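You operate a simulated robot arm through the tools that you are given. There is no shell and no other tool.

You run a simulated robot arm. Do the job below in one go: nothing can be reset, and whatever is moved stays where it is left.

Task
Start the purple and the orange pack charging at 1 A, each on its own cell count.
Fine: mode CHARGE; leave both plugs in.

The check looks at the end state, three seconds after you hand in, the way a careful person would. Anything else that was tipped, shoved, dropped, spilled or broken makes it a failure.

Robot
A 7-joint arm with a three-finger gripper, fixed in place. Base frame: the origin is at the foot of the arm, x ahead of it, y to its left, z up; the work surface is at about z = 105. Lengths are in cm, angles in degrees, forces in N, time in s.
Its first joint turns from -166.0 to 166.0 degrees. Payload 2.69 kg.
Tool frame: the origin (TCP) lies between the finger pads and is the grasp point; the fingertips stand 3 cm ahead of it; z points along the fingers, y is the line along which they close. The gripper opens to 12.8 cm. The gripper's body begins 11.7 cm behind the TCP.
Orientation is that of the tool frame in the base frame, as a unit quaternion [x, y, z, w]. With the fingers straight down and closing along the base's y, the tool's x points along the base's -x, its y along +y and its z along -z.

Tools
- The arm moves only by the tool drive_tool. Its argument "moves" is text: rows parted by semicolons, each of 6 numbers parted by spaces: the shift along the base's x, y, z in units of 20 mm (1.0 is 20 mm), then the turn, a rotation vector about the base's x, y, z in units of 8 degrees (1.0 is 8 degrees). In form: tx ty tz wx wy wz; .... A call has 1 to 20 rows; each row shifts and turns the commanded pose from where the row before left it. "grip" is the finger opening in cm, from 0 to 12.8, set as the call begins (left out, the last holds). A call with a number of a shift or a turn outside -1 to 1 is refused whole. A row lasts 0.2 s, in which the tool goes at most 5 cm and 8.6 degrees; a call with a longer step from one row to the next is refused whole, and so is a gripper value outside its range. Where a pose cannot be reached the arm comes as near as it can. A force on the tool above 40 N (or 10 N above the force at the start of the call, whichever is more), or a blocked arm, ends the call early, and 0.2 s more pass. Each finger halts on what it meets, pressing with about 23 N; the grip force reading is that of the motor and also rises with nothing between the fingers. The clock runs only during rows and for 0.2 s after the last one: add rows that do not move to give the fingers time. It gives the time, the measured TCP pose, the force on the tool (base axes), the opening and the grip force at its end, in the units of the frame above (readings bear some noise), with the torque about the TCP (base axes, N m) and any sound that the robot's microphone picked up.
- Cameras (640 x 400 px; columns grow to the right, rows downward): "scene" is fixed at [40.05, -65.48, 167.51]; the picture's right is [0.99, -0.10, 0.00], its down [-0.05, -0.51, -0.86] and it looks along [0.09, 0.85, -0.52] (base axes); focal length 339 px, centre (320, 200). "wrist" rides on the gripper at [5.8, 5.4, -13.1] in the tool frame; the picture's right is [-0.68, 0.74, 0.00], its down [-0.62, -0.57, -0.55] and it looks along [-0.40, -0.37, 0.84] (tool axes); focal length 234 px, centre (320, 200). There is no depth. A picture from a camera that has moved, and an enlarged one, comes with that camera's place and axes in the base frame and with its lens. The place of the scene camera against the robot may be out by one fixed shift of up to 1.2 cm in any direction.
- get_image(camera): a new picture of that camera. It takes no simulated time.
- slide_trunk(by): slides the trunk up (or, below 0, down) by that many cm; the arm rides with it, the base frame stays. It gives what a move gives, with no picture.
- zoom(camera, box): a new picture of the part [left, top, right, bottom] of that camera's present view, enlarged. It takes no simulated time.
- job_done(): hands the job in; it is judged then, once.

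Places have to be worked out from the pictures, the camera data and where the tool is seen. Open the gripper and draw the arm clear of the work before you hand the job in, unless the task says otherwise.

The tools are called after "Request:" as name(argument=value, ...) on one line, values as JSON. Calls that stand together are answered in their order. drive_tool: Moves the arm, as the interface text tells. Its arguments: {"type":"object","properties":{"moves":{"type":"string"},"grip":{"type":"number"}},"required":["moves"]} The other tools are called the same way: slide_trunk (by) slides the trunk up or down; get_image (camera) takes a picture; zoom (camera, box) takes an enlarged picture of a part of a camera's view; job_done () hands the job in.

At the start:

```text
t: 0.0
ee_pos: [45.64, 44.09, 143.14]
tcp_rot: [0.0, 1.0, 0.0, 0.0]
force: [-0.5, -0.2, -0.5]
wrist_torque: [0.01, 0.01, 0.04]
opening: 12.8
gripper_force: 0.1
trunk travel left (down, up): [-15.0, 20.0]
```

scene: 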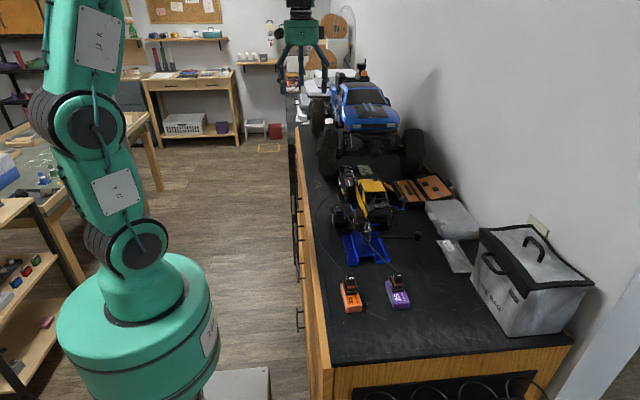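
wrist: 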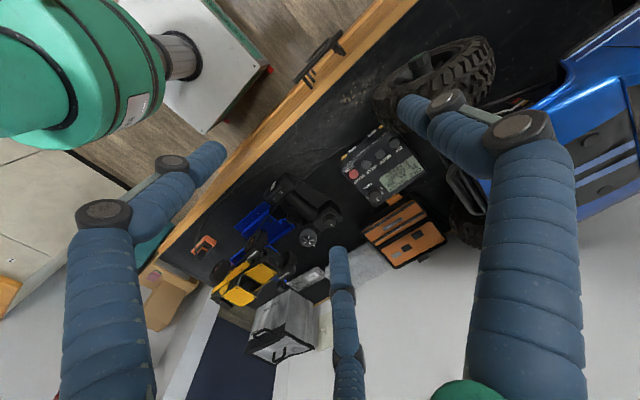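

I'll look closer at the bench to find the packs, the charger and the leads.

Request:
zoom(camera="scene", box=[300, 240, 460, 340])

Request:
zoom(camera="scene", box=[300, 150, 460, 250])

Request:
zoom(camera="wrist", box=[320, 110, 460, 210])

Request:
zoom(camera="wrist", box=[160, 160, 400, 310])

```text
4.00 times, centred on (380, 290) of scene
camera zoom: at [40.05, -65.48, 167.51], right [0.99, -0.1, 0.0], down [-0.05, -0.51, -0.86], along [0.09, 0.85, -0.52], focal length 1357 px, centre (80, -160)
```

zoom: 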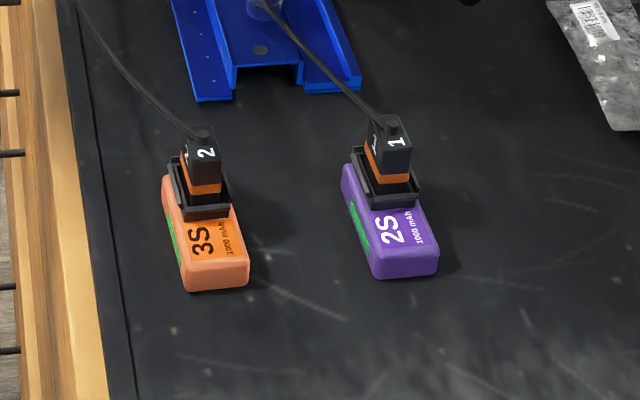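

```text
4.00 times, centred on (380, 200) of scene
camera zoom: at [40.05, -65.48, 167.51], right [0.99, -0.1, 0.0], down [-0.05, -0.51, -0.86], along [0.09, 0.85, -0.52], focal length 1357 px, centre (80, 200)
```

zoom: 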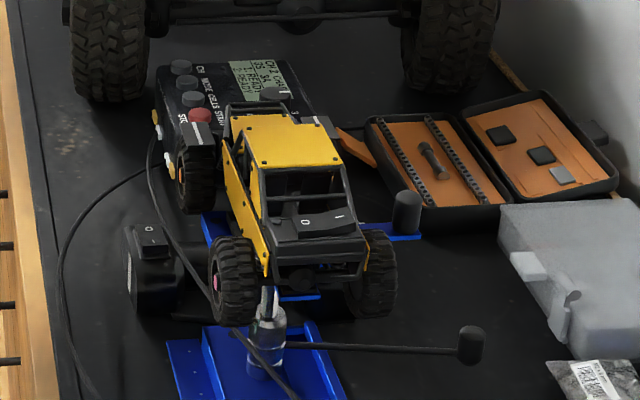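

```text
4.00 times, centred on (390, 160) of wrist
camera zoom: at [39.87, 49.52, 156.24], right [0.68, 0.74, 0.0], down [0.62, -0.57, 0.55], along [0.4, -0.37, -0.84], focal length 937 px, centre (40, 360)
```

zoom: 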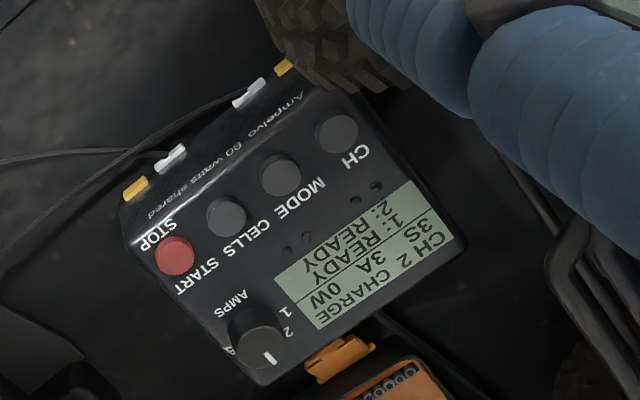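

```text
2.67 times, centred on (280, 235) of wrist
camera zoom: at [39.87, 49.52, 156.24], right [0.68, 0.74, 0.0], down [0.62, -0.57, 0.55], along [0.4, -0.37, -0.84], focal length 624 px, centre (427, 107)
```

zoom: 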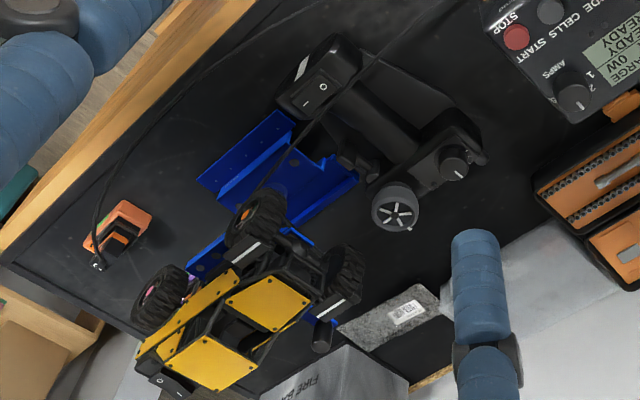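

The charger is near x≈61–68, y≈38–50. It has CH, MODE, CELLS and START/STOP buttons plus an AMPS knob that the display shows at 3 A. I'll turn the tool 90° about z so its wide axis lies along x, away from the truck, and move in for a closer look.

Request:
drive_tool(moves="0.43 -0.34 -0.5 0 0 0.9375; 0.43 -0.34 -0.5 0 0 0.9375; 0.43 -0.34 -0.5 0 0 0.9375; 0.43 -0.34 -0.5 0 0 0.9375; 0.43 -0.34 -0.5 0 0 0.9375; 0.43 -0.34 -0.5 0 0 0.9375; 0.43 -0.34 -0.5 0 0 0.9375; 0.43 -0.34 -0.5 0 0 0.9375; 0.43 -0.34 -0.5 0 0 0.9375; 0.43 -0.34 -0.5 0 0 0.9375; 0.43 -0.34 -0.5 0 0 0.9375; 0.43 -0.34 -0.5 0 0 0.9375; 0 0 0 0 0 0", grip=12.8)

```text
t: 2.8
ee_pos: [56.1, 35.88, 131.16]
tcp_rot: [0.708, -0.706, -0.001, 0.0]
force: [0.0, 1.2, -0.8]
wrist_torque: [-0.01, 0.04, -0.03]
opening: 12.8
gripper_force: 0.1
trunk travel left (down, up): [-15.0, 20.0]
```

The tool has turned as commanded, so I'll take pictures from here.

Request:
get_image(camera="wrist")

Request:
get_image(camera="scene")

```text
taken
camera wrist: at [50.83, 30.04, 144.38], right [-0.74, 0.68, 0.0], down [0.57, 0.62, 0.55], along [0.37, 0.4, -0.84], focal length 234 px, centre (320, 200)
```

wrist: 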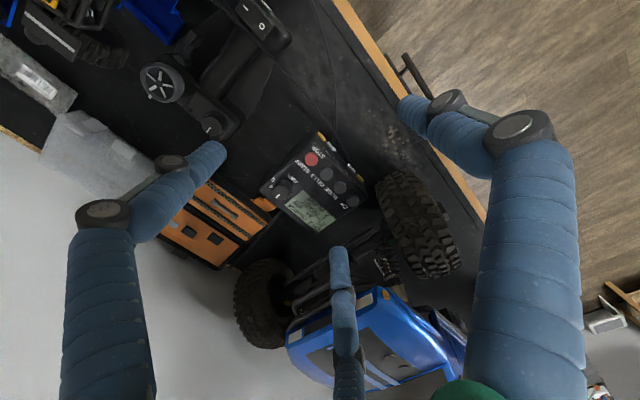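

```text
taken
```

scene: 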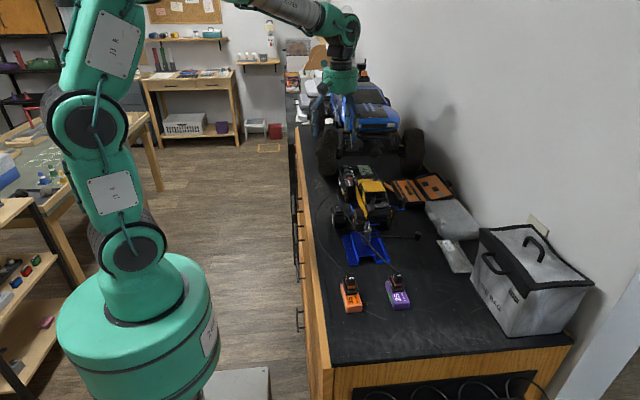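

The wrist picture seems to show three fingers. I'll zoom in on the gripper and on the charger.

Request:
zoom(camera="scene", box=[280, 50, 400, 150])

Request:
zoom(camera="wrist", box=[250, 120, 378, 240])

Request:
zoom(camera="wrist", box=[120, 0, 440, 200])

```text
4.00 times, centred on (340, 100) of scene
camera zoom: at [40.05, -65.48, 167.51], right [0.99, -0.1, 0.0], down [-0.05, -0.51, -0.86], along [0.09, 0.85, -0.52], focal length 1357 px, centre (240, 600)
```

zoom: 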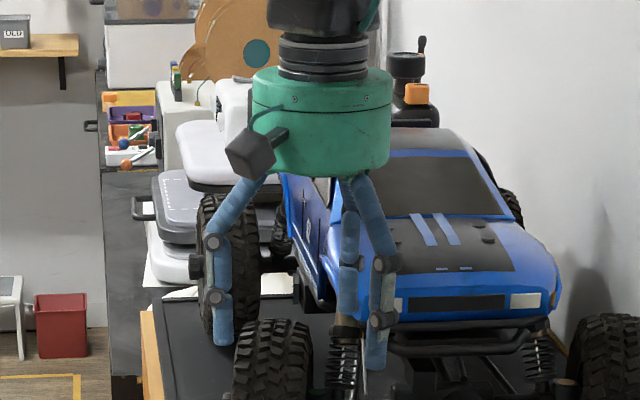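

```text
3.33 times, centred on (314, 180) of wrist
camera zoom: at [50.83, 30.04, 144.38], right [-0.74, 0.68, 0.0], down [0.57, 0.62, 0.55], along [0.37, 0.4, -0.84], focal length 781 px, centre (340, 267)
```

zoom: 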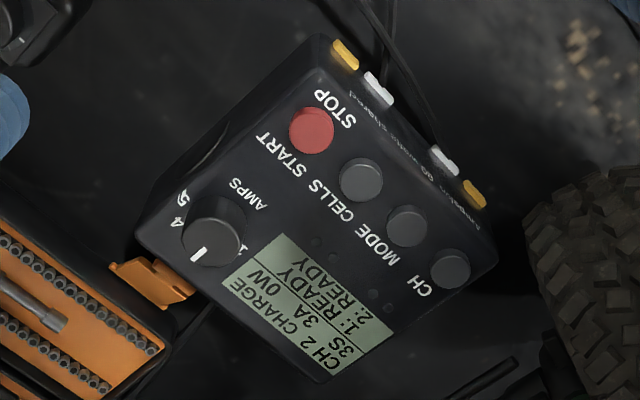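

```text
2.00 times, centred on (280, 100) of wrist
camera zoom: at [50.83, 30.04, 144.38], right [-0.74, 0.68, 0.0], down [0.57, 0.62, 0.55], along [0.37, 0.4, -0.84], focal length 468 px, centre (400, 400)
```

zoom: 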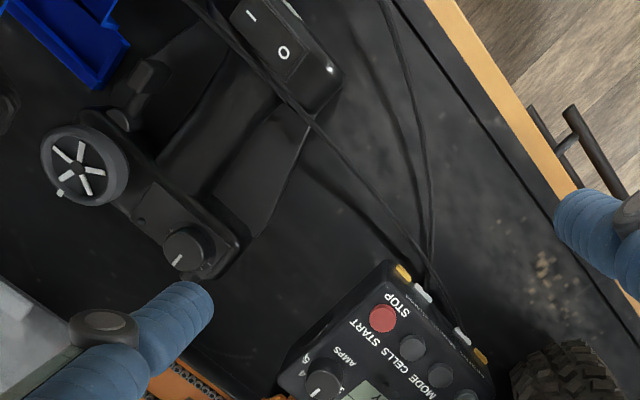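

The printing reads correctly from the robot's side. The buttons run CH (high y), MODE, CELLS, then red START/STOP (low y), and the knob points near 3. The hand looks three-fingered, so I'll close it up here in free space to see how it closes.

Request:
drive_tool(moves="0 0 0 0 0 0; 0 0 0 0 0 0; 0 0 0 0 0 0; 0 0 0 0 0 0; 0 0 0 0 0 0; 0 0 0 0 0 0", grip=0)

```text
t: 4.2
ee_pos: [56.09, 35.78, 131.24]
tcp_rot: [-0.707, 0.707, 0.0, -0.001]
force: [0.1, -0.1, -0.9]
wrist_torque: [-0.01, -0.01, -0.02]
opening: 0.24
gripper_force: 22.7
trunk travel left (down, up): [-15.0, 20.0]
```

The gripper reads nearly closed at 0.24 cm, so I'll check how that looks.

Request:
get_image(camera="wrist")

Request:
zoom(camera="scene", box=[290, 50, 390, 150])

```text
taken
camera wrist: at [50.79, 30.07, 144.4], right [-0.74, 0.68, 0.0], down [0.57, 0.62, 0.55], along [0.37, 0.4, -0.84], focal length 234 px, centre (320, 200)
```

wrist: 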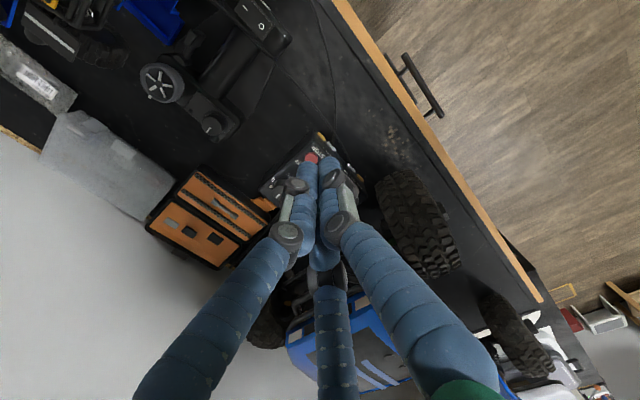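

```text
4.00 times, centred on (340, 100) of scene
camera zoom: at [40.05, -65.48, 167.51], right [0.99, -0.1, 0.0], down [-0.05, -0.51, -0.86], along [0.09, 0.85, -0.52], focal length 1357 px, centre (240, 600)
```

zoom: 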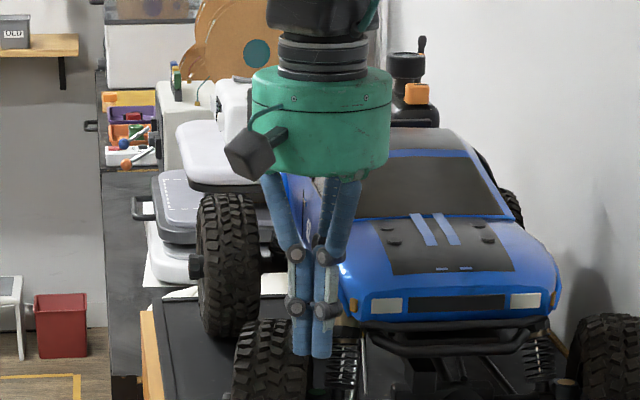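

All three fingers come together at the TCP, so the closed cluster can push buttons. I'll open again and go lower for a close view of the charger face, its sockets and the leads.

Request:
drive_tool(moves="0 0 0 0 0 0; 0 0 0 0 0 0; 0.075 0.267 -0.85 0 0 0; 0.075 0.267 -0.85 0 0 0; 0.075 0.267 -0.85 0 0 0; 0.075 0.267 -0.85 0 0 0; 0.075 0.267 -0.85 0 0 0; 0.075 0.267 -0.85 0 0 0; 0 0 0 0 0 0", grip=12.8)

Request:
get_image(camera="wrist")

Request:
zoom(camera="wrist", box=[250, 130, 410, 230])

```text
t: 6.2
ee_pos: [56.88, 39.21, 121.01]
tcp_rot: [0.707, -0.707, -0.001, 0.0]
force: [-0.1, 0.9, -1.1]
wrist_torque: [-0.04, 0.01, 0.03]
opening: 12.79
gripper_force: 0.0
trunk travel left (down, up): [-15.0, 20.0]
```

```text
taken
camera wrist: at [51.59, 33.4, 134.03], right [-0.74, 0.68, 0.0], down [0.57, 0.62, 0.55], along [0.37, 0.4, -0.84], focal length 234 px, centre (320, 200)
```

wrist: 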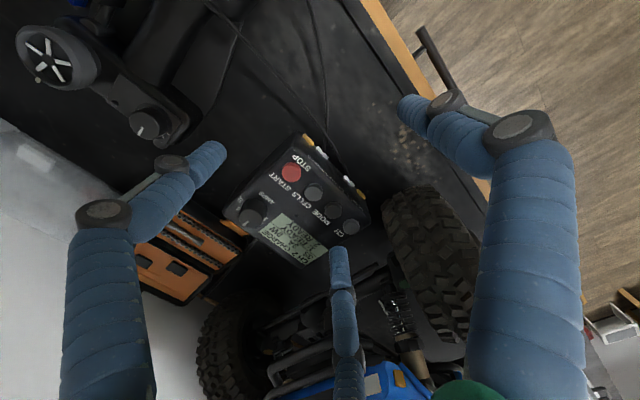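

```text
4.00 times, centred on (330, 180) of wrist
camera zoom: at [51.59, 33.4, 134.03], right [-0.74, 0.68, 0.0], down [0.57, 0.62, 0.55], along [0.37, 0.4, -0.84], focal length 937 px, centre (280, 280)
```

zoom: 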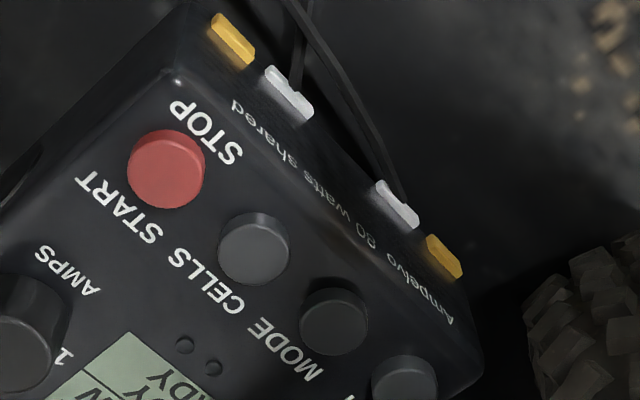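

The lead from the high-y (left) socket runs to purple plug "1", and the other socket's lead runs to orange plug "2". That matches CH1 = purple 2S and CH2 = orange 3S. Next I'll look closely at the knob and the display.

Request:
zoom(camera="wrist", box=[210, 180, 290, 230])

Request:
zoom(camera="wrist", box=[230, 190, 358, 270])

Request:
zoom(camera="wrist", box=[180, 0, 380, 160])

Request:
zoom(camera="scene", box=[310, 170, 410, 290])

```text
8.00 times, centred on (250, 205) of wrist
camera zoom: at [51.59, 33.4, 134.03], right [-0.74, 0.68, 0.0], down [0.57, 0.62, 0.55], along [0.37, 0.4, -0.84], focal length 1873 px, centre (880, 160)
```

zoom: 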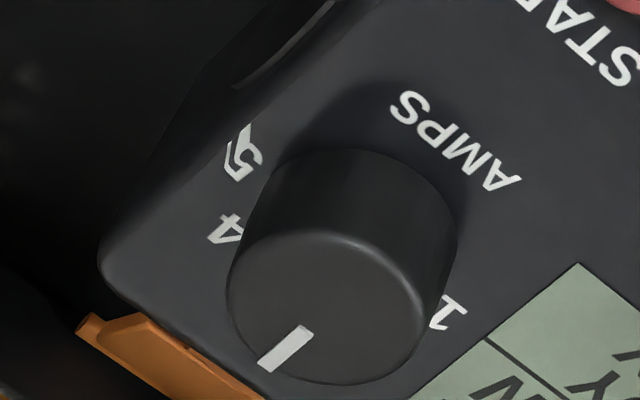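

```text
5.00 times, centred on (294, 230) of wrist
camera zoom: at [51.59, 33.4, 134.03], right [-0.74, 0.68, 0.0], down [0.57, 0.62, 0.55], along [0.37, 0.4, -0.84], focal length 1171 px, centre (450, 50)
```

zoom: 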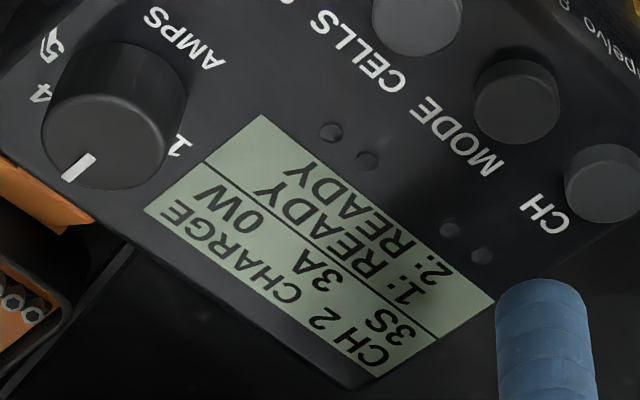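

```text
2.50 times, centred on (280, 80) of wrist
camera zoom: at [51.59, 33.4, 134.03], right [-0.74, 0.68, 0.0], down [0.57, 0.62, 0.55], along [0.37, 0.4, -0.84], focal length 585 px, centre (420, 500)
```

zoom: 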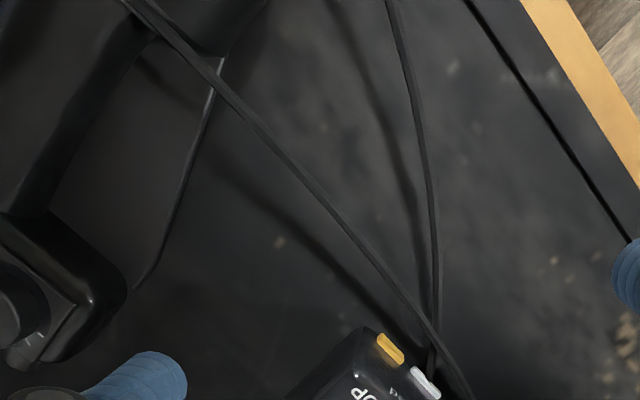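

```text
3.33 times, centred on (360, 230) of scene
camera zoom: at [40.05, -65.48, 167.51], right [0.99, -0.1, 0.0], down [-0.05, -0.51, -0.86], along [0.09, 0.85, -0.52], focal length 1131 px, centre (187, 100)
```

zoom: 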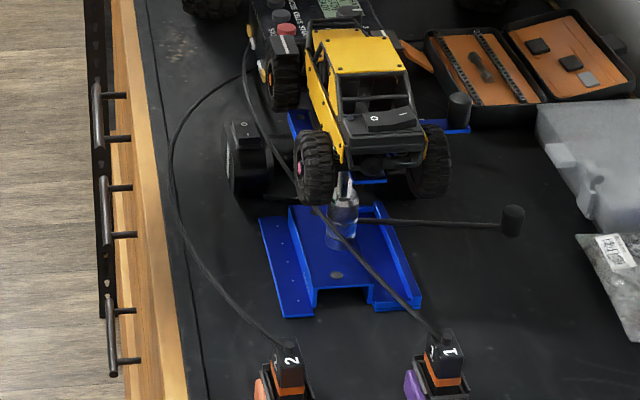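

The geometry is consistent across views: the knob's top centre is near (67.9, 39.8, 113.5) with about 2.7 cm diameter, and it points to 12 o'clock (3 A). The 1 mark sits at 9 o'clock, a +90° turn away. I'll go above the knob and turn the tool back to its first heading, so the +90° twist stays in proven range.

Request:
drive_tool(moves="0.459 0.0233 0 0 0 -0.9375; 0.459 0.0233 0 0 0 -0.9375; 0.459 0.0233 0 0 0 -0.9375; 0.459 0.0233 0 0 0 -0.9375; 0.459 0.0233 0 0 0 -0.9375; 0.459 0.0233 0 0 0 -0.9375; 0.459 0.0233 0 0 0 -0.9375; 0.459 0.0233 0 0 0 -0.9375; 0.459 0.0233 0 0 0 -0.9375; 0.459 0.0233 0 0 0 -0.9375; 0.459 0.0233 0 0 0 -0.9375; 0.459 0.0233 0 0 0 -0.9375; 0 0 0 0 0 0", grip=6)

Request:
get_image(camera="wrist")

Request:
zoom(camera="wrist", box=[240, 110, 400, 210])

Request:
zoom(camera="scene", box=[310, 80, 410, 200])

```text
t: 9.0
ee_pos: [67.86, 39.63, 120.96]
tcp_rot: [0.0, 1.0, 0.0, 0.0]
force: [-0.2, -0.2, 1.1]
wrist_torque: [0.01, -0.01, -0.01]
opening: 6.04
gripper_force: 0.1
trunk travel left (down, up): [-15.0, 20.0]
```

```text
taken
camera wrist: at [62.18, 45.07, 134.0], right [0.68, 0.74, 0.0], down [0.62, -0.57, 0.55], along [0.4, -0.37, -0.84], focal length 234 px, centre (320, 200)
```

wrist: 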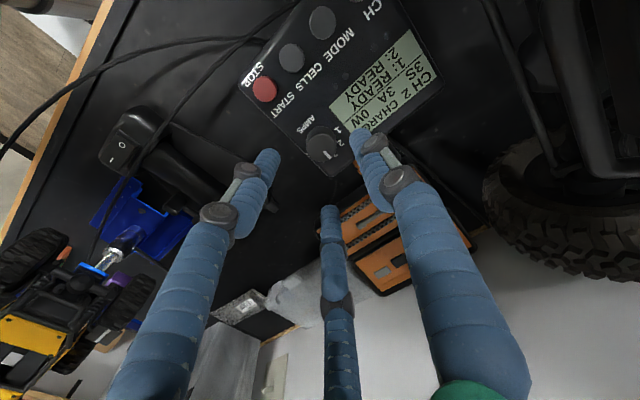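

```text
4.00 times, centred on (320, 160) of wrist
camera zoom: at [62.18, 45.07, 134.0], right [0.68, 0.74, 0.0], down [0.62, -0.57, 0.55], along [0.4, -0.37, -0.84], focal length 937 px, centre (320, 360)
```

zoom: 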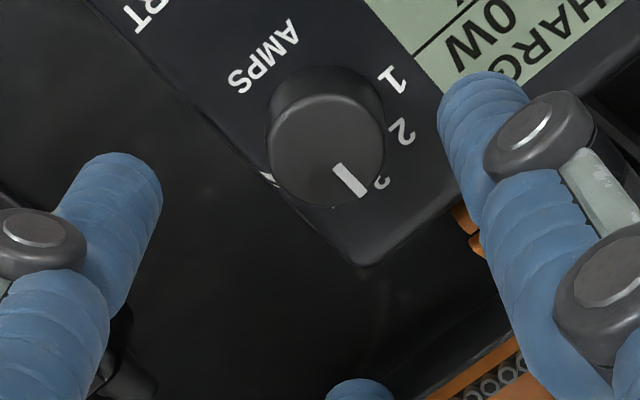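

```text
3.33 times, centred on (360, 140) of scene
camera zoom: at [40.05, -65.48, 167.51], right [0.99, -0.1, 0.0], down [-0.05, -0.51, -0.86], along [0.09, 0.85, -0.52], focal length 1131 px, centre (187, 400)
```

zoom: 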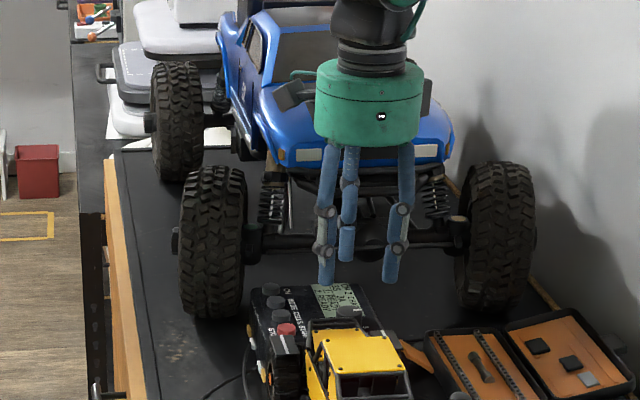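

The tool is directly over the knob, whose refined top centre is (67.95, 39.9, 113.4), with the faceplate near z≈111.2. I'll lower so the fingertips reach z≈112 on both sides of the knob, still open.

Request:
drive_tool(moves="0.035 0.1 -0.6 0 0 0; 0 0 -0.6 0 0 0; 0 0 -0.6 0 0 0; 0 0 -0.5 0 0 0; 0 0 -0.4 0 0 0; 0 0 -0.25 0 0 0; 0 0 0 0 0 0", grip=6)

Request:
get_image(camera="wrist")

Request:
zoom(camera="wrist", box=[240, 110, 400, 210])

Request:
zoom(camera="scene", box=[330, 110, 410, 190])

```text
t: 10.6
ee_pos: [68.08, 39.93, 115.15]
tcp_rot: [-0.001, 1.0, 0.001, 0.0]
force: [0.1, -1.0, -0.3]
wrist_torque: [0.03, -0.04, 0.02]
opening: 6.04
gripper_force: 0.0
trunk travel left (down, up): [-15.0, 20.0]
```

```text
taken
camera wrist: at [62.25, 45.32, 128.19], right [0.68, 0.74, 0.0], down [0.62, -0.57, 0.55], along [0.4, -0.37, -0.84], focal length 234 px, centre (320, 200)
```

wrist: 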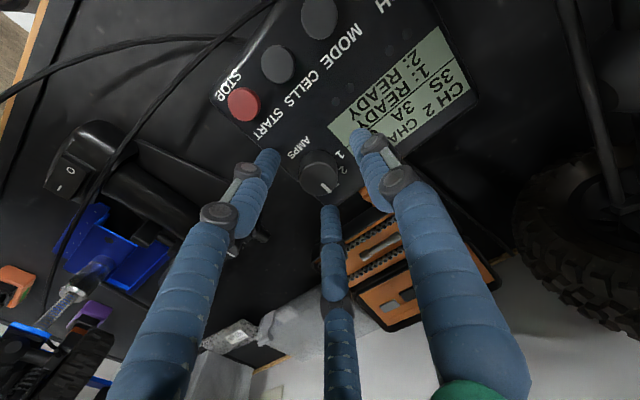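

```text
4.00 times, centred on (320, 160) of wrist
camera zoom: at [62.25, 45.32, 128.19], right [0.68, 0.74, 0.0], down [0.62, -0.57, 0.55], along [0.4, -0.37, -0.84], focal length 937 px, centre (320, 360)
```

zoom: 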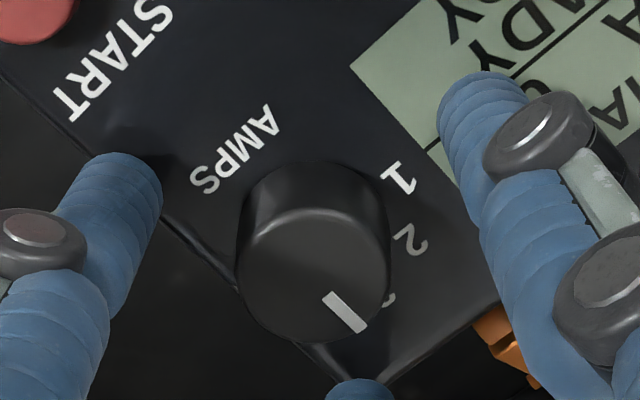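

```text
5.00 times, centred on (370, 150) of scene
camera zoom: at [40.05, -65.48, 167.51], right [0.99, -0.1, 0.0], down [-0.05, -0.51, -0.86], along [0.09, 0.85, -0.52], focal length 1697 px, centre (70, 450)
```

zoom: 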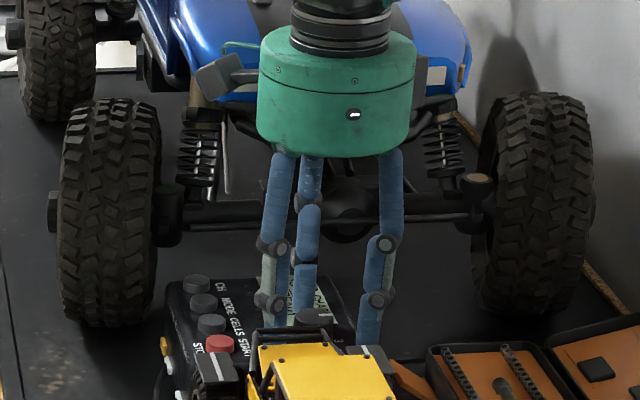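

The knob sits centred between the fingers with nothing touching. I'll go 0.3 cm lower and close on it.

Request:
drive_tool(moves="0 0 -0.15 0 0 0; 0 0 0 0 0 0", grip=6)

Request:
drive_tool(moves="0 0 0 0 0 0; 0 0 0 0 0 0; 0 0 0 0 0 0; 0 0 0 0 0 0", grip=1.5)

Request:
zoom(camera="wrist", box=[200, 80, 440, 230])

```text
t: 11.2
ee_pos: [68.08, 39.92, 114.71]
tcp_rot: [0.0, 1.0, 0.0, 0.0]
force: [0.0, 0.1, 1.1]
wrist_torque: [-0.01, 0.01, 0.0]
opening: 6.01
gripper_force: 0.0
trunk travel left (down, up): [-15.0, 20.0]
```

```text
t: 12.2
ee_pos: [68.01, 39.97, 114.67]
tcp_rot: [0.001, 1.0, 0.0, 0.0]
force: [-3.6, -2.6, -0.5]
wrist_torque: [-0.05, 0.19, -0.02]
opening: 2.79
gripper_force: 23.0
trunk travel left (down, up): [-15.0, 20.0]
```

```text
2.67 times, centred on (320, 155) of wrist
camera zoom: at [62.22, 45.31, 127.86], right [0.68, 0.74, 0.0], down [0.62, -0.57, 0.55], along [0.4, -0.37, -0.84], focal length 624 px, centre (320, 320)
```

zoom: 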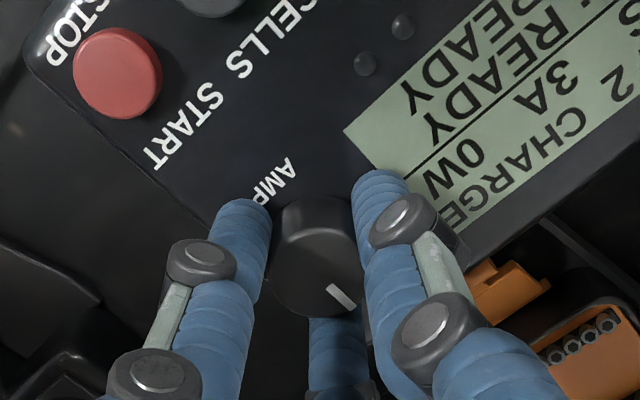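

The knob is gripped at an opening of 2.79 cm with 23 N. I'll turn it +45° first and check the display.

Request:
drive_tool(moves="0 0 0 0 0 0.5625; 0 0 0 0 0 0.5625; 0 0 0 0 0 0.5625; 0 0 0 0 0 0.5625; 0 0 0 0 0 0.5625; 0 0 0 0 0 0.5625; 0 0 0 0 0 0.5625; 0 0 0 0 0 0.5625; 0 0 0 0 0 0.5625; 0 0 0 0 0 0.5625; 0 0 0 0 0 0", grip=1.5)

Request:
get_image(camera="wrist")

Request:
zoom(camera="wrist", box=[200, 80, 440, 230])

```text
t: 14.6
ee_pos: [67.99, 39.98, 114.78]
tcp_rot: [-0.382, 0.924, 0.0, 0.0]
force: [-2.7, 0.9, 4.2]
wrist_torque: [0.12, 0.17, -0.01]
opening: 2.79
gripper_force: 23.4
trunk travel left (down, up): [-15.0, 20.0]
```

```text
taken
camera wrist: at [60.1, 39.6, 127.86], right [-0.04, 1.0, 0.0], down [0.84, 0.04, 0.55], along [0.55, 0.02, -0.84], focal length 234 px, centre (320, 200)
```

wrist: 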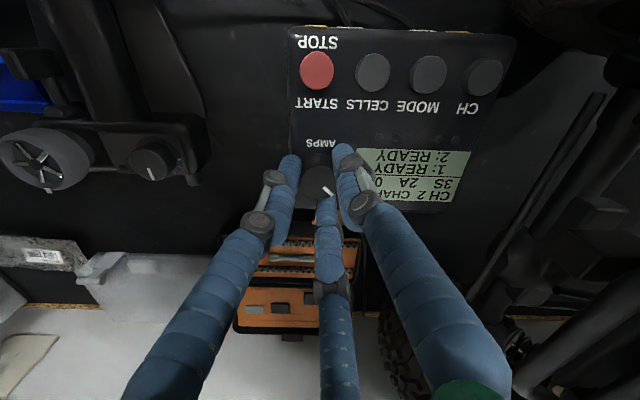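

```text
2.67 times, centred on (320, 155) of wrist
camera zoom: at [60.1, 39.6, 127.86], right [-0.04, 1.0, 0.0], down [0.84, 0.04, 0.55], along [0.55, 0.02, -0.84], focal length 624 px, centre (320, 320)
```

zoom: 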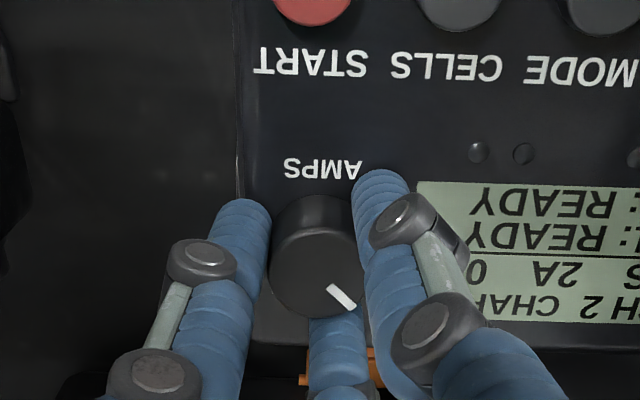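

The display now reads 2A and the pointer turned with the hand. I'll turn another +45° to reach 1 A.

Request:
drive_tool(moves="0 0 0 0 0 0.5625; 0 0 0 0 0 0.5625; 0 0 0 0 0 0.5625; 0 0 0 0 0 0.5625; 0 0 0 0 0 0.5625; 0 0 0 0 0 0.5625; 0 0 0 0 0 0.5625; 0 0 0 0 0 0.5625; 0 0 0 0 0 0.5625; 0 0 0 0 0 0.5625; 0 0 0 0 0 0", grip=1.5)

Request:
zoom(camera="wrist", box=[200, 80, 440, 230])

```text
t: 17.0
ee_pos: [68.06, 39.77, 114.69]
tcp_rot: [0.707, -0.707, 0.0, 0.001]
force: [-1.5, -0.7, 3.3]
wrist_torque: [-0.04, -0.03, -0.19]
opening: 2.77
gripper_force: 22.5
trunk travel left (down, up): [-15.0, 20.0]
```

```text
2.67 times, centred on (320, 155) of wrist
camera zoom: at [62.73, 34.1, 127.84], right [-0.74, 0.68, 0.0], down [0.57, 0.62, 0.55], along [0.37, 0.4, -0.84], focal length 624 px, centre (320, 320)
```

zoom: 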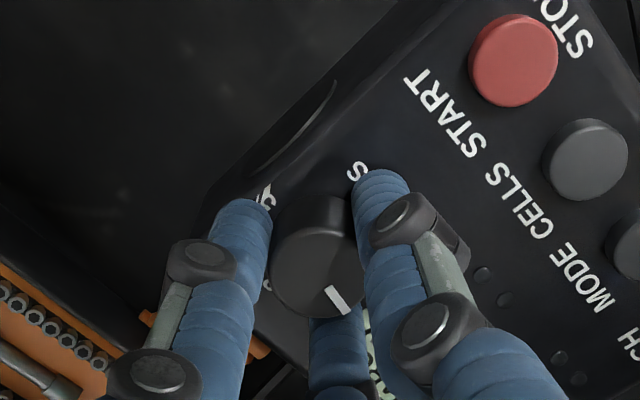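

The turn is complete, so I'll release the knob, rise straight up and read the display.

Request:
drive_tool(moves="0 0 0 0 0 0; 0 0 0 0 0 0; 0 0 0 0 0 0; 0 0 0.3 0 0 0; 0 0 0.6 0 0 0; 0 0 0.7 0 0 0; 0 0 0.7 0 0 0; 0 0 0.7 0 0 0; 0 0 0 0 0 0", grip=6)

Request:
get_image(camera="wrist")

Request:
zoom(camera="wrist", box=[260, 110, 420, 210])

```text
t: 19.0
ee_pos: [67.91, 39.69, 120.7]
tcp_rot: [0.707, -0.707, 0.001, 0.0]
force: [-0.8, -1.0, 0.4]
wrist_torque: [0.04, 0.0, 0.02]
opening: 5.99
gripper_force: 0.1
trunk travel left (down, up): [-15.0, 20.0]
```

```text
taken
camera wrist: at [62.61, 33.95, 133.8], right [-0.74, 0.68, 0.0], down [0.57, 0.62, 0.55], along [0.37, 0.4, -0.84], focal length 234 px, centre (320, 200)
```

wrist: 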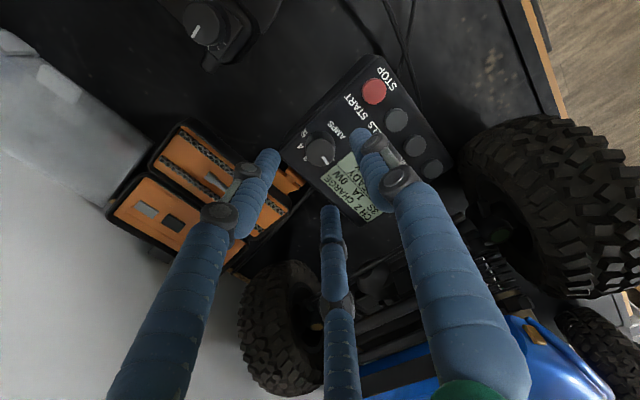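

```text
4.00 times, centred on (340, 160) of wrist
camera zoom: at [62.61, 33.95, 133.8], right [-0.74, 0.68, 0.0], down [0.57, 0.62, 0.55], along [0.37, 0.4, -0.84], focal length 937 px, centre (240, 360)
```

zoom: 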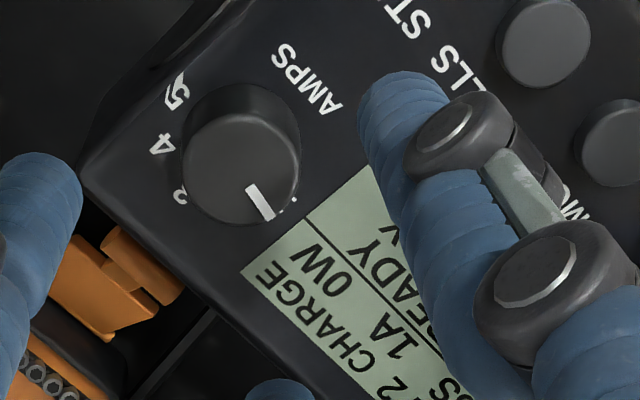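

The display reads CH 2 CHARGE 3S 1A. I'll set up CH1 before starting anything, so next I'll close the fingers, tilt the tool 16° so the palm stays away from the truck's hood, and hover over the CH button at about (61.4, 49.7, 111).

Request:
drive_tool(moves="0 0 0.3 0 0 0; -0.41 0.597 0 0.25 0 0; -0.41 0.597 0 0.25 0 0; -0.41 0.597 0 0.25 0 0; -0.41 0.597 0 0.25 0 0; -0.41 0.597 0 0.25 0 0; -0.41 0.597 0 0.25 0 0; -0.41 0.597 -0.3 0.25 0 0; -0.41 0.597 -0.6 0.25 0 0; 0 0 -0.6 0 0 0; 0 0 0 0 0 0", grip=0)

Request:
get_image(camera="wrist")

Request:
zoom(camera="scene", box=[300, 90, 400, 190])

```text
t: 21.4
ee_pos: [61.38, 49.43, 118.36]
tcp_rot: [-0.7, 0.7, 0.098, 0.098]
force: [0.0, 0.1, 0.5]
wrist_torque: [-0.03, 0.03, 0.02]
opening: 0.2
gripper_force: 22.6
trunk travel left (down, up): [-15.0, 20.0]
```

```text
taken
camera wrist: at [56.16, 40.25, 129.29], right [-0.74, 0.65, 0.19], down [0.57, 0.44, 0.7], along [0.37, 0.62, -0.69], focal length 234 px, centre (320, 200)
```

wrist: 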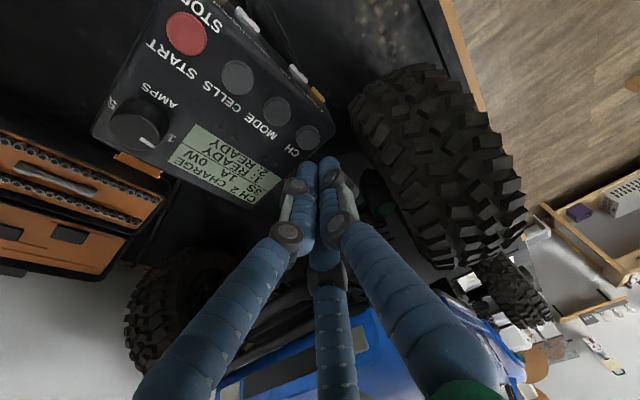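

```text
4.00 times, centred on (350, 140) of scene
camera zoom: at [40.05, -65.48, 167.51], right [0.99, -0.1, 0.0], down [-0.05, -0.51, -0.86], along [0.09, 0.85, -0.52], focal length 1357 px, centre (200, 440)
```

zoom: 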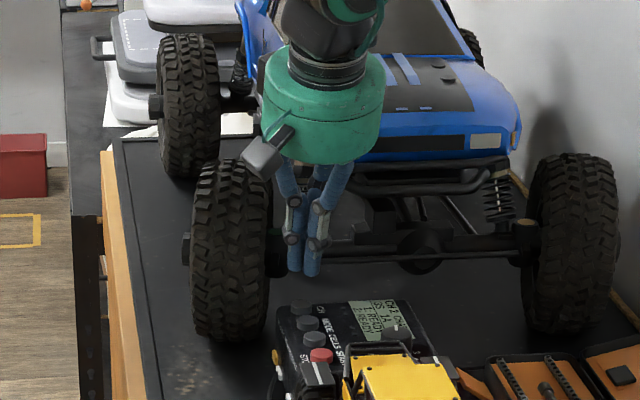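

From this view the CH button is at (61.4, 49.75), and the closed tips are lined up above it. I'll lower to just above the button.

Request:
drive_tool(moves="0 0 -0.5 0 0 0; 0 0 -0.5 0 0 0; 0 0 -0.5 0 0 0; 0 0 -0.3 0 0 0; 0 0 0 0 0 0", grip=0)

Request:
zoom(camera="wrist", box=[220, 90, 420, 215])

Request:
zoom(camera="scene", box=[330, 130, 394, 194])

```text
t: 22.6
ee_pos: [61.39, 49.46, 114.71]
tcp_rot: [0.701, -0.7, -0.099, -0.099]
force: [1.1, 1.4, 2.7]
wrist_torque: [-0.03, -0.04, 0.04]
opening: 0.22
gripper_force: 23.5
trunk travel left (down, up): [-15.0, 20.0]
heard: click
```

```text
3.20 times, centred on (320, 152) of wrist
camera zoom: at [56.1, 40.27, 125.83], right [-0.74, 0.65, 0.19], down [0.57, 0.44, 0.7], along [0.37, 0.62, -0.69], focal length 749 px, centre (320, 352)
```

zoom: 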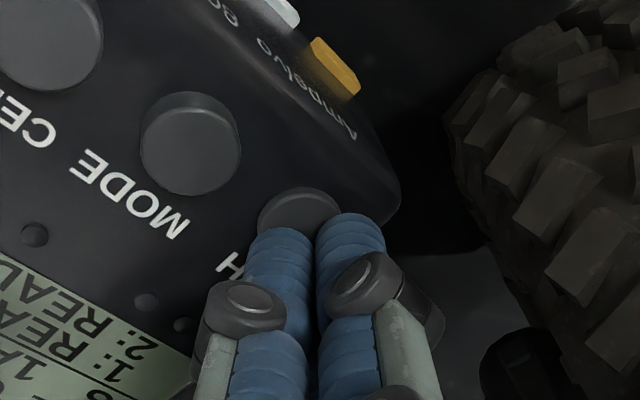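

```text
6.25 times, centred on (362, 162) of scene
camera zoom: at [40.05, -65.48, 167.51], right [0.99, -0.1, 0.0], down [-0.05, -0.51, -0.86], along [0.09, 0.85, -0.52], focal length 2121 px, centre (58, 438)
```

zoom: 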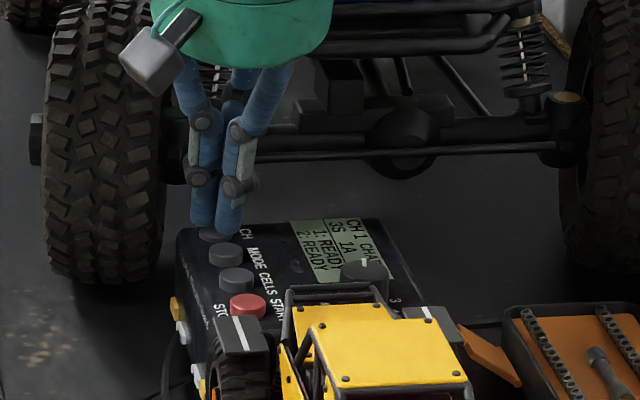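

I heard a click, and the scene view now shows CH 1 with 3S and 1A. I'll lift off and read the display in full.

Request:
drive_tool(moves="0 0 0.5 0 0 0; 0 0 0.5 0 0 0; 0 -0.3 0.5 0 0 0; 0 -0.5 0.3 0 0 0; 0 0 0 0 0 0", grip=0)

Request:
get_image(camera="wrist")

Request:
zoom(camera="scene", box=[350, 150, 398, 180])

Request:
zoom(camera="wrist", box=[160, 110, 320, 210])

```text
t: 23.8
ee_pos: [61.44, 47.72, 118.32]
tcp_rot: [-0.7, 0.7, 0.099, 0.099]
force: [-0.3, -0.6, 0.0]
wrist_torque: [0.03, 0.0, -0.01]
opening: 0.24
gripper_force: 22.9
trunk travel left (down, up): [-15.0, 20.0]
```

```text
taken
camera wrist: at [56.05, 38.59, 129.33], right [-0.74, 0.65, 0.19], down [0.57, 0.44, 0.7], along [0.37, 0.62, -0.69], focal length 234 px, centre (320, 200)
```

wrist: 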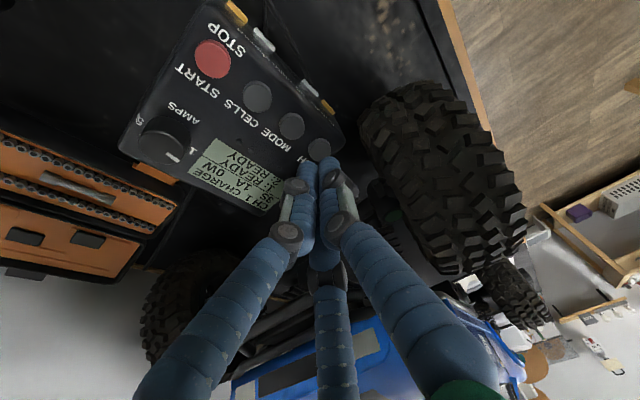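

```text
13.33 times, centred on (374, 165) of scene
camera zoom: at [40.05, -65.48, 167.51], right [0.99, -0.1, 0.0], down [-0.05, -0.51, -0.86], along [0.09, 0.85, -0.52], focal length 4524 px, centre (-400, 667)
```

zoom: 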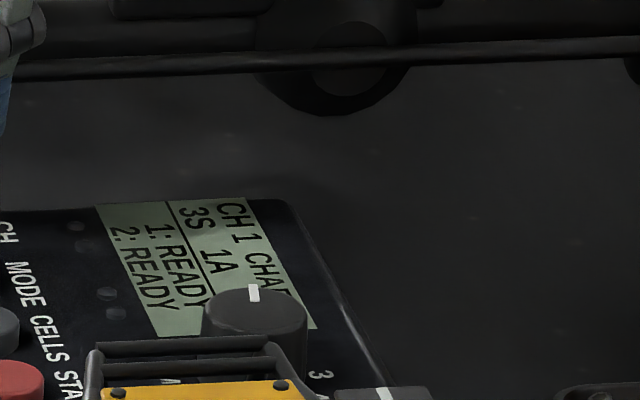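

```text
4.00 times, centred on (240, 160) of wrist
camera zoom: at [56.05, 38.59, 129.33], right [-0.74, 0.65, 0.19], down [0.57, 0.44, 0.7], along [0.37, 0.62, -0.69], focal length 937 px, centre (640, 360)
```

zoom: 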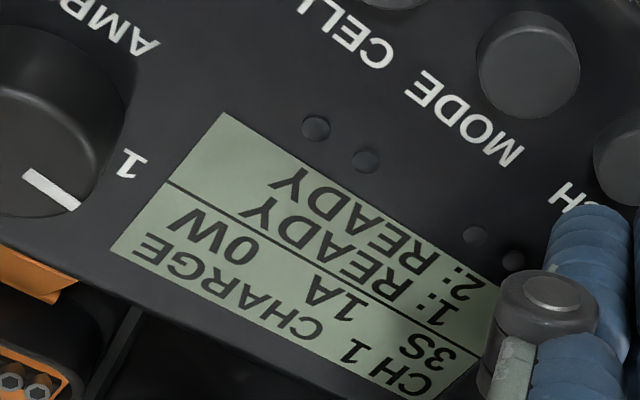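

CH1 shows CHARGE, 3S, 1A and both channels are READY, so CELLS must be changed to 2S. I'll move over CELLS (y≈42.95) with the same offset and press once.

Request:
drive_tool(moves="0 -0.634 0 0 0 0; 0 -0.634 0 0 0 0; 0 -0.634 0 0 0 0; 0 -0.634 0 0 0 0; 0 0 0 0 0 0; 0 0 -0.5 0 0 0; 0 0 -0.5 0 0 0; 0 0 -0.5 0 0 0; 0 0 -0.3 0 0 0; 0 0 0 0 0 0", grip=0)

Request:
zoom(camera="wrist", box=[220, 90, 420, 215])

Request:
zoom(camera="scene", box=[334, 140, 398, 180])

```text
t: 26.0
ee_pos: [61.45, 42.79, 114.64]
tcp_rot: [-0.7, 0.7, 0.098, 0.099]
force: [0.2, -2.0, 7.0]
wrist_torque: [-0.09, -0.07, 0.0]
opening: 0.22
gripper_force: 23.2
trunk travel left (down, up): [-15.0, 20.0]
heard: click
```

```text
3.20 times, centred on (320, 152) of wrist
camera zoom: at [56.03, 33.56, 125.71], right [-0.74, 0.65, 0.19], down [0.56, 0.44, 0.7], along [0.37, 0.62, -0.69], focal length 749 px, centre (320, 352)
```

zoom: 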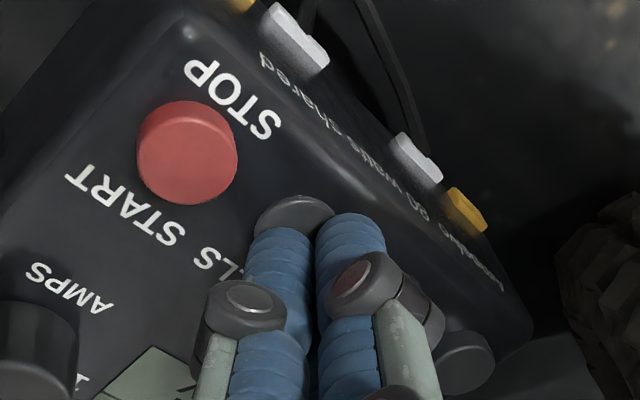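

```text
10.00 times, centred on (366, 160) of scene
camera zoom: at [40.05, -65.48, 167.51], right [0.99, -0.1, 0.0], down [-0.05, -0.51, -0.86], along [0.09, 0.85, -0.52], focal length 3393 px, centre (-140, 600)
```

zoom: 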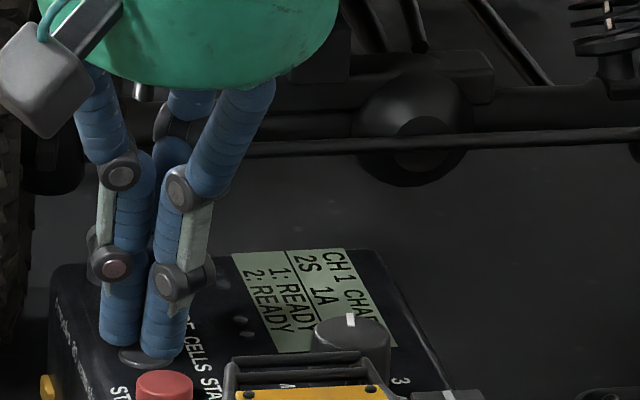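

CH1 now shows 2S after one click. I'll lift, shift 3.4 cm to the red START button and press it.

Request:
drive_tool(moves="0 0 0.5 0 0 0; 0 0 0.5 0 0 0; 0 0 0.4 0 0 0; 0 -0.57 0.4 0 0 0; 0 -0.57 0 0 0 0; 0 -0.57 0 0 0 0; 0 0 0 0 0 0", grip=0)

Request:
zoom(camera="wrist", box=[200, 80, 440, 230])

Request:
zoom(camera="scene", box=[334, 140, 398, 180])

```text
t: 27.6
ee_pos: [61.46, 39.31, 118.39]
tcp_rot: [0.701, -0.7, -0.098, -0.098]
force: [0.8, 0.4, -0.1]
wrist_torque: [0.0, -0.04, -0.01]
opening: 0.21
gripper_force: 23.1
trunk travel left (down, up): [-15.0, 20.0]
```

```text
2.67 times, centred on (320, 155) of wrist
camera zoom: at [56.12, 30.17, 129.35], right [-0.74, 0.65, 0.19], down [0.57, 0.44, 0.7], along [0.37, 0.62, -0.69], focal length 624 px, centre (320, 320)
```

zoom: 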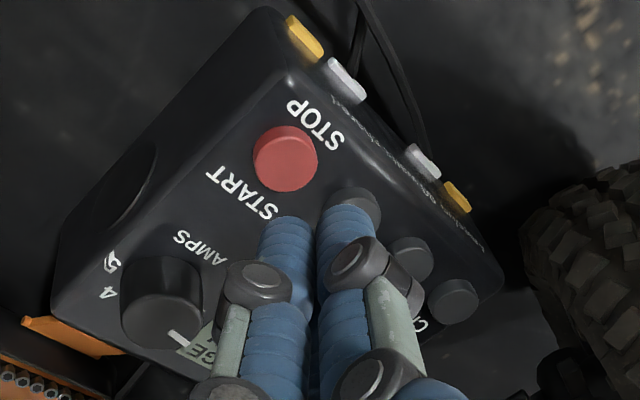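

```text
10.00 times, centred on (366, 160) of scene
camera zoom: at [40.05, -65.48, 167.51], right [0.99, -0.1, 0.0], down [-0.05, -0.51, -0.86], along [0.09, 0.85, -0.52], focal length 3393 px, centre (-140, 600)
```

zoom: 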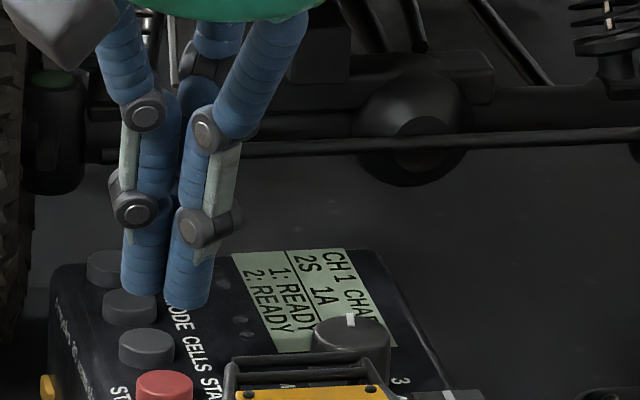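

The red button sits in the same place relative to the tips as CH did before its press. I'll press START now, with CH1 CHARGE 2S 1A selected.

Request:
drive_tool(moves="0 0 -0.5 0 0 0; 0 0 -0.5 0 0 0; 0 0 -0.5 0 0 0; 0 0 -0.3 0 0 0; 0 0 0 0 0 0", grip=0)

Request:
zoom(camera="scene", box=[334, 140, 398, 180])

```text
t: 28.8
ee_pos: [61.46, 39.36, 114.86]
tcp_rot: [-0.7, 0.701, 0.098, 0.099]
force: [0.8, -0.3, 5.1]
wrist_torque: [-0.02, -0.02, 0.0]
opening: 0.22
gripper_force: 22.6
trunk travel left (down, up): [-15.0, 20.0]
heard: click
```

```text
10.00 times, centred on (366, 160) of scene
camera zoom: at [40.05, -65.48, 167.51], right [0.99, -0.1, 0.0], down [-0.05, -0.51, -0.86], along [0.09, 0.85, -0.52], focal length 3393 px, centre (-140, 600)
```

zoom: 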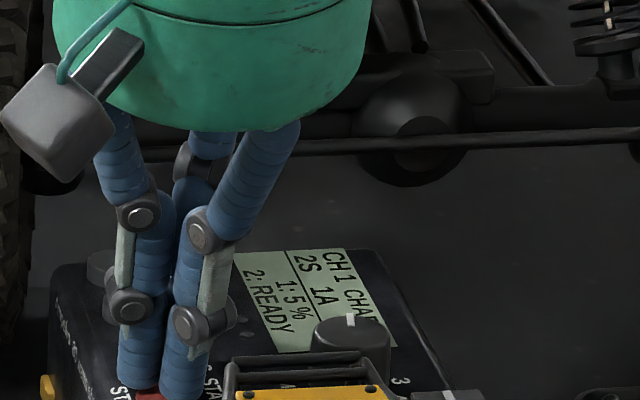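

A click came, and line 1 now shows "1: 5 %", so CH1 is charging. I'll lift and read the full display.

Request:
drive_tool(moves="0 0 0.5 0 0 0; 0 0 0.5 0 0 0; 0 0 0.5 0 0 0; 0 0 0.3 0 0 0; 0 0 0 0 0 0", grip=0)

Request:
zoom(camera="scene", box=[334, 140, 398, 180])

```text
t: 30.0
ee_pos: [61.47, 39.4, 118.25]
tcp_rot: [0.7, -0.7, -0.099, -0.099]
force: [-0.4, 0.0, 0.3]
wrist_torque: [-0.01, 0.0, -0.01]
opening: 0.25
gripper_force: 23.2
trunk travel left (down, up): [-15.0, 20.0]
```

```text
10.00 times, centred on (366, 160) of scene
camera zoom: at [40.05, -65.48, 167.51], right [0.99, -0.1, 0.0], down [-0.05, -0.51, -0.86], along [0.09, 0.85, -0.52], focal length 3393 px, centre (-140, 600)
```

zoom: 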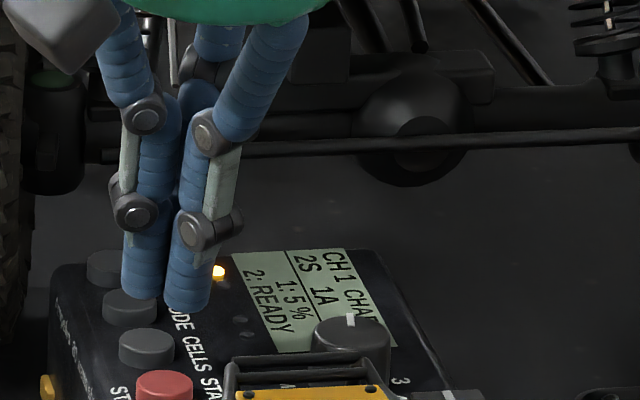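

The channel 1 LED is lit and CH1 is at 5 %. I'll go back over CH, press once to select channel 2, and check its settings.

Request:
drive_tool(moves="0 0.7209 0 0 0 0; 0 0.7209 0 0 0 0; 0 0.7209 0 0 0 0; 0 0.7209 0 0 0 0; 0 0.7209 0 0 0 0; 0 0.7209 0 0 0 0; 0 0.7209 0 0 0 0; 0 0 0 0 0 0; 0 0 -0.5 0 0 0; 0 0 -0.5 0 0 0; 0 0 -0.5 0 0 0; 0 0 -0.3 0 0 0; 0 0 0 0 0 0", grip=0)

Request:
zoom(camera="scene", box=[334, 140, 398, 180])

```text
t: 32.8
ee_pos: [61.58, 49.48, 114.8]
tcp_rot: [0.7, -0.7, -0.099, -0.097]
force: [1.2, -0.8, 5.9]
wrist_torque: [-0.09, -0.06, 0.01]
opening: 0.21
gripper_force: 23.1
trunk travel left (down, up): [-15.0, 20.0]
heard: click
```

```text
10.00 times, centred on (366, 160) of scene
camera zoom: at [40.05, -65.48, 167.51], right [0.99, -0.1, 0.0], down [-0.05, -0.51, -0.86], along [0.09, 0.85, -0.52], focal length 3393 px, centre (-140, 600)
```

zoom: 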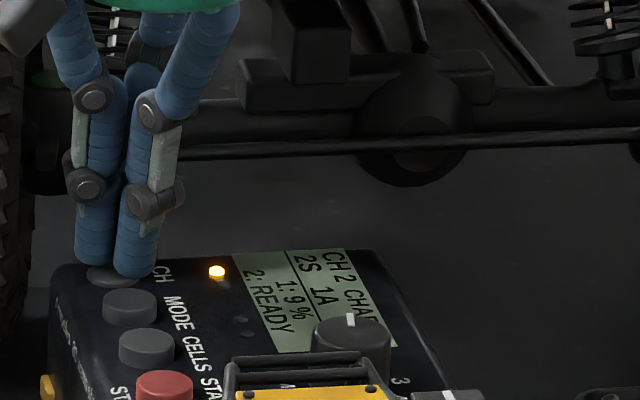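

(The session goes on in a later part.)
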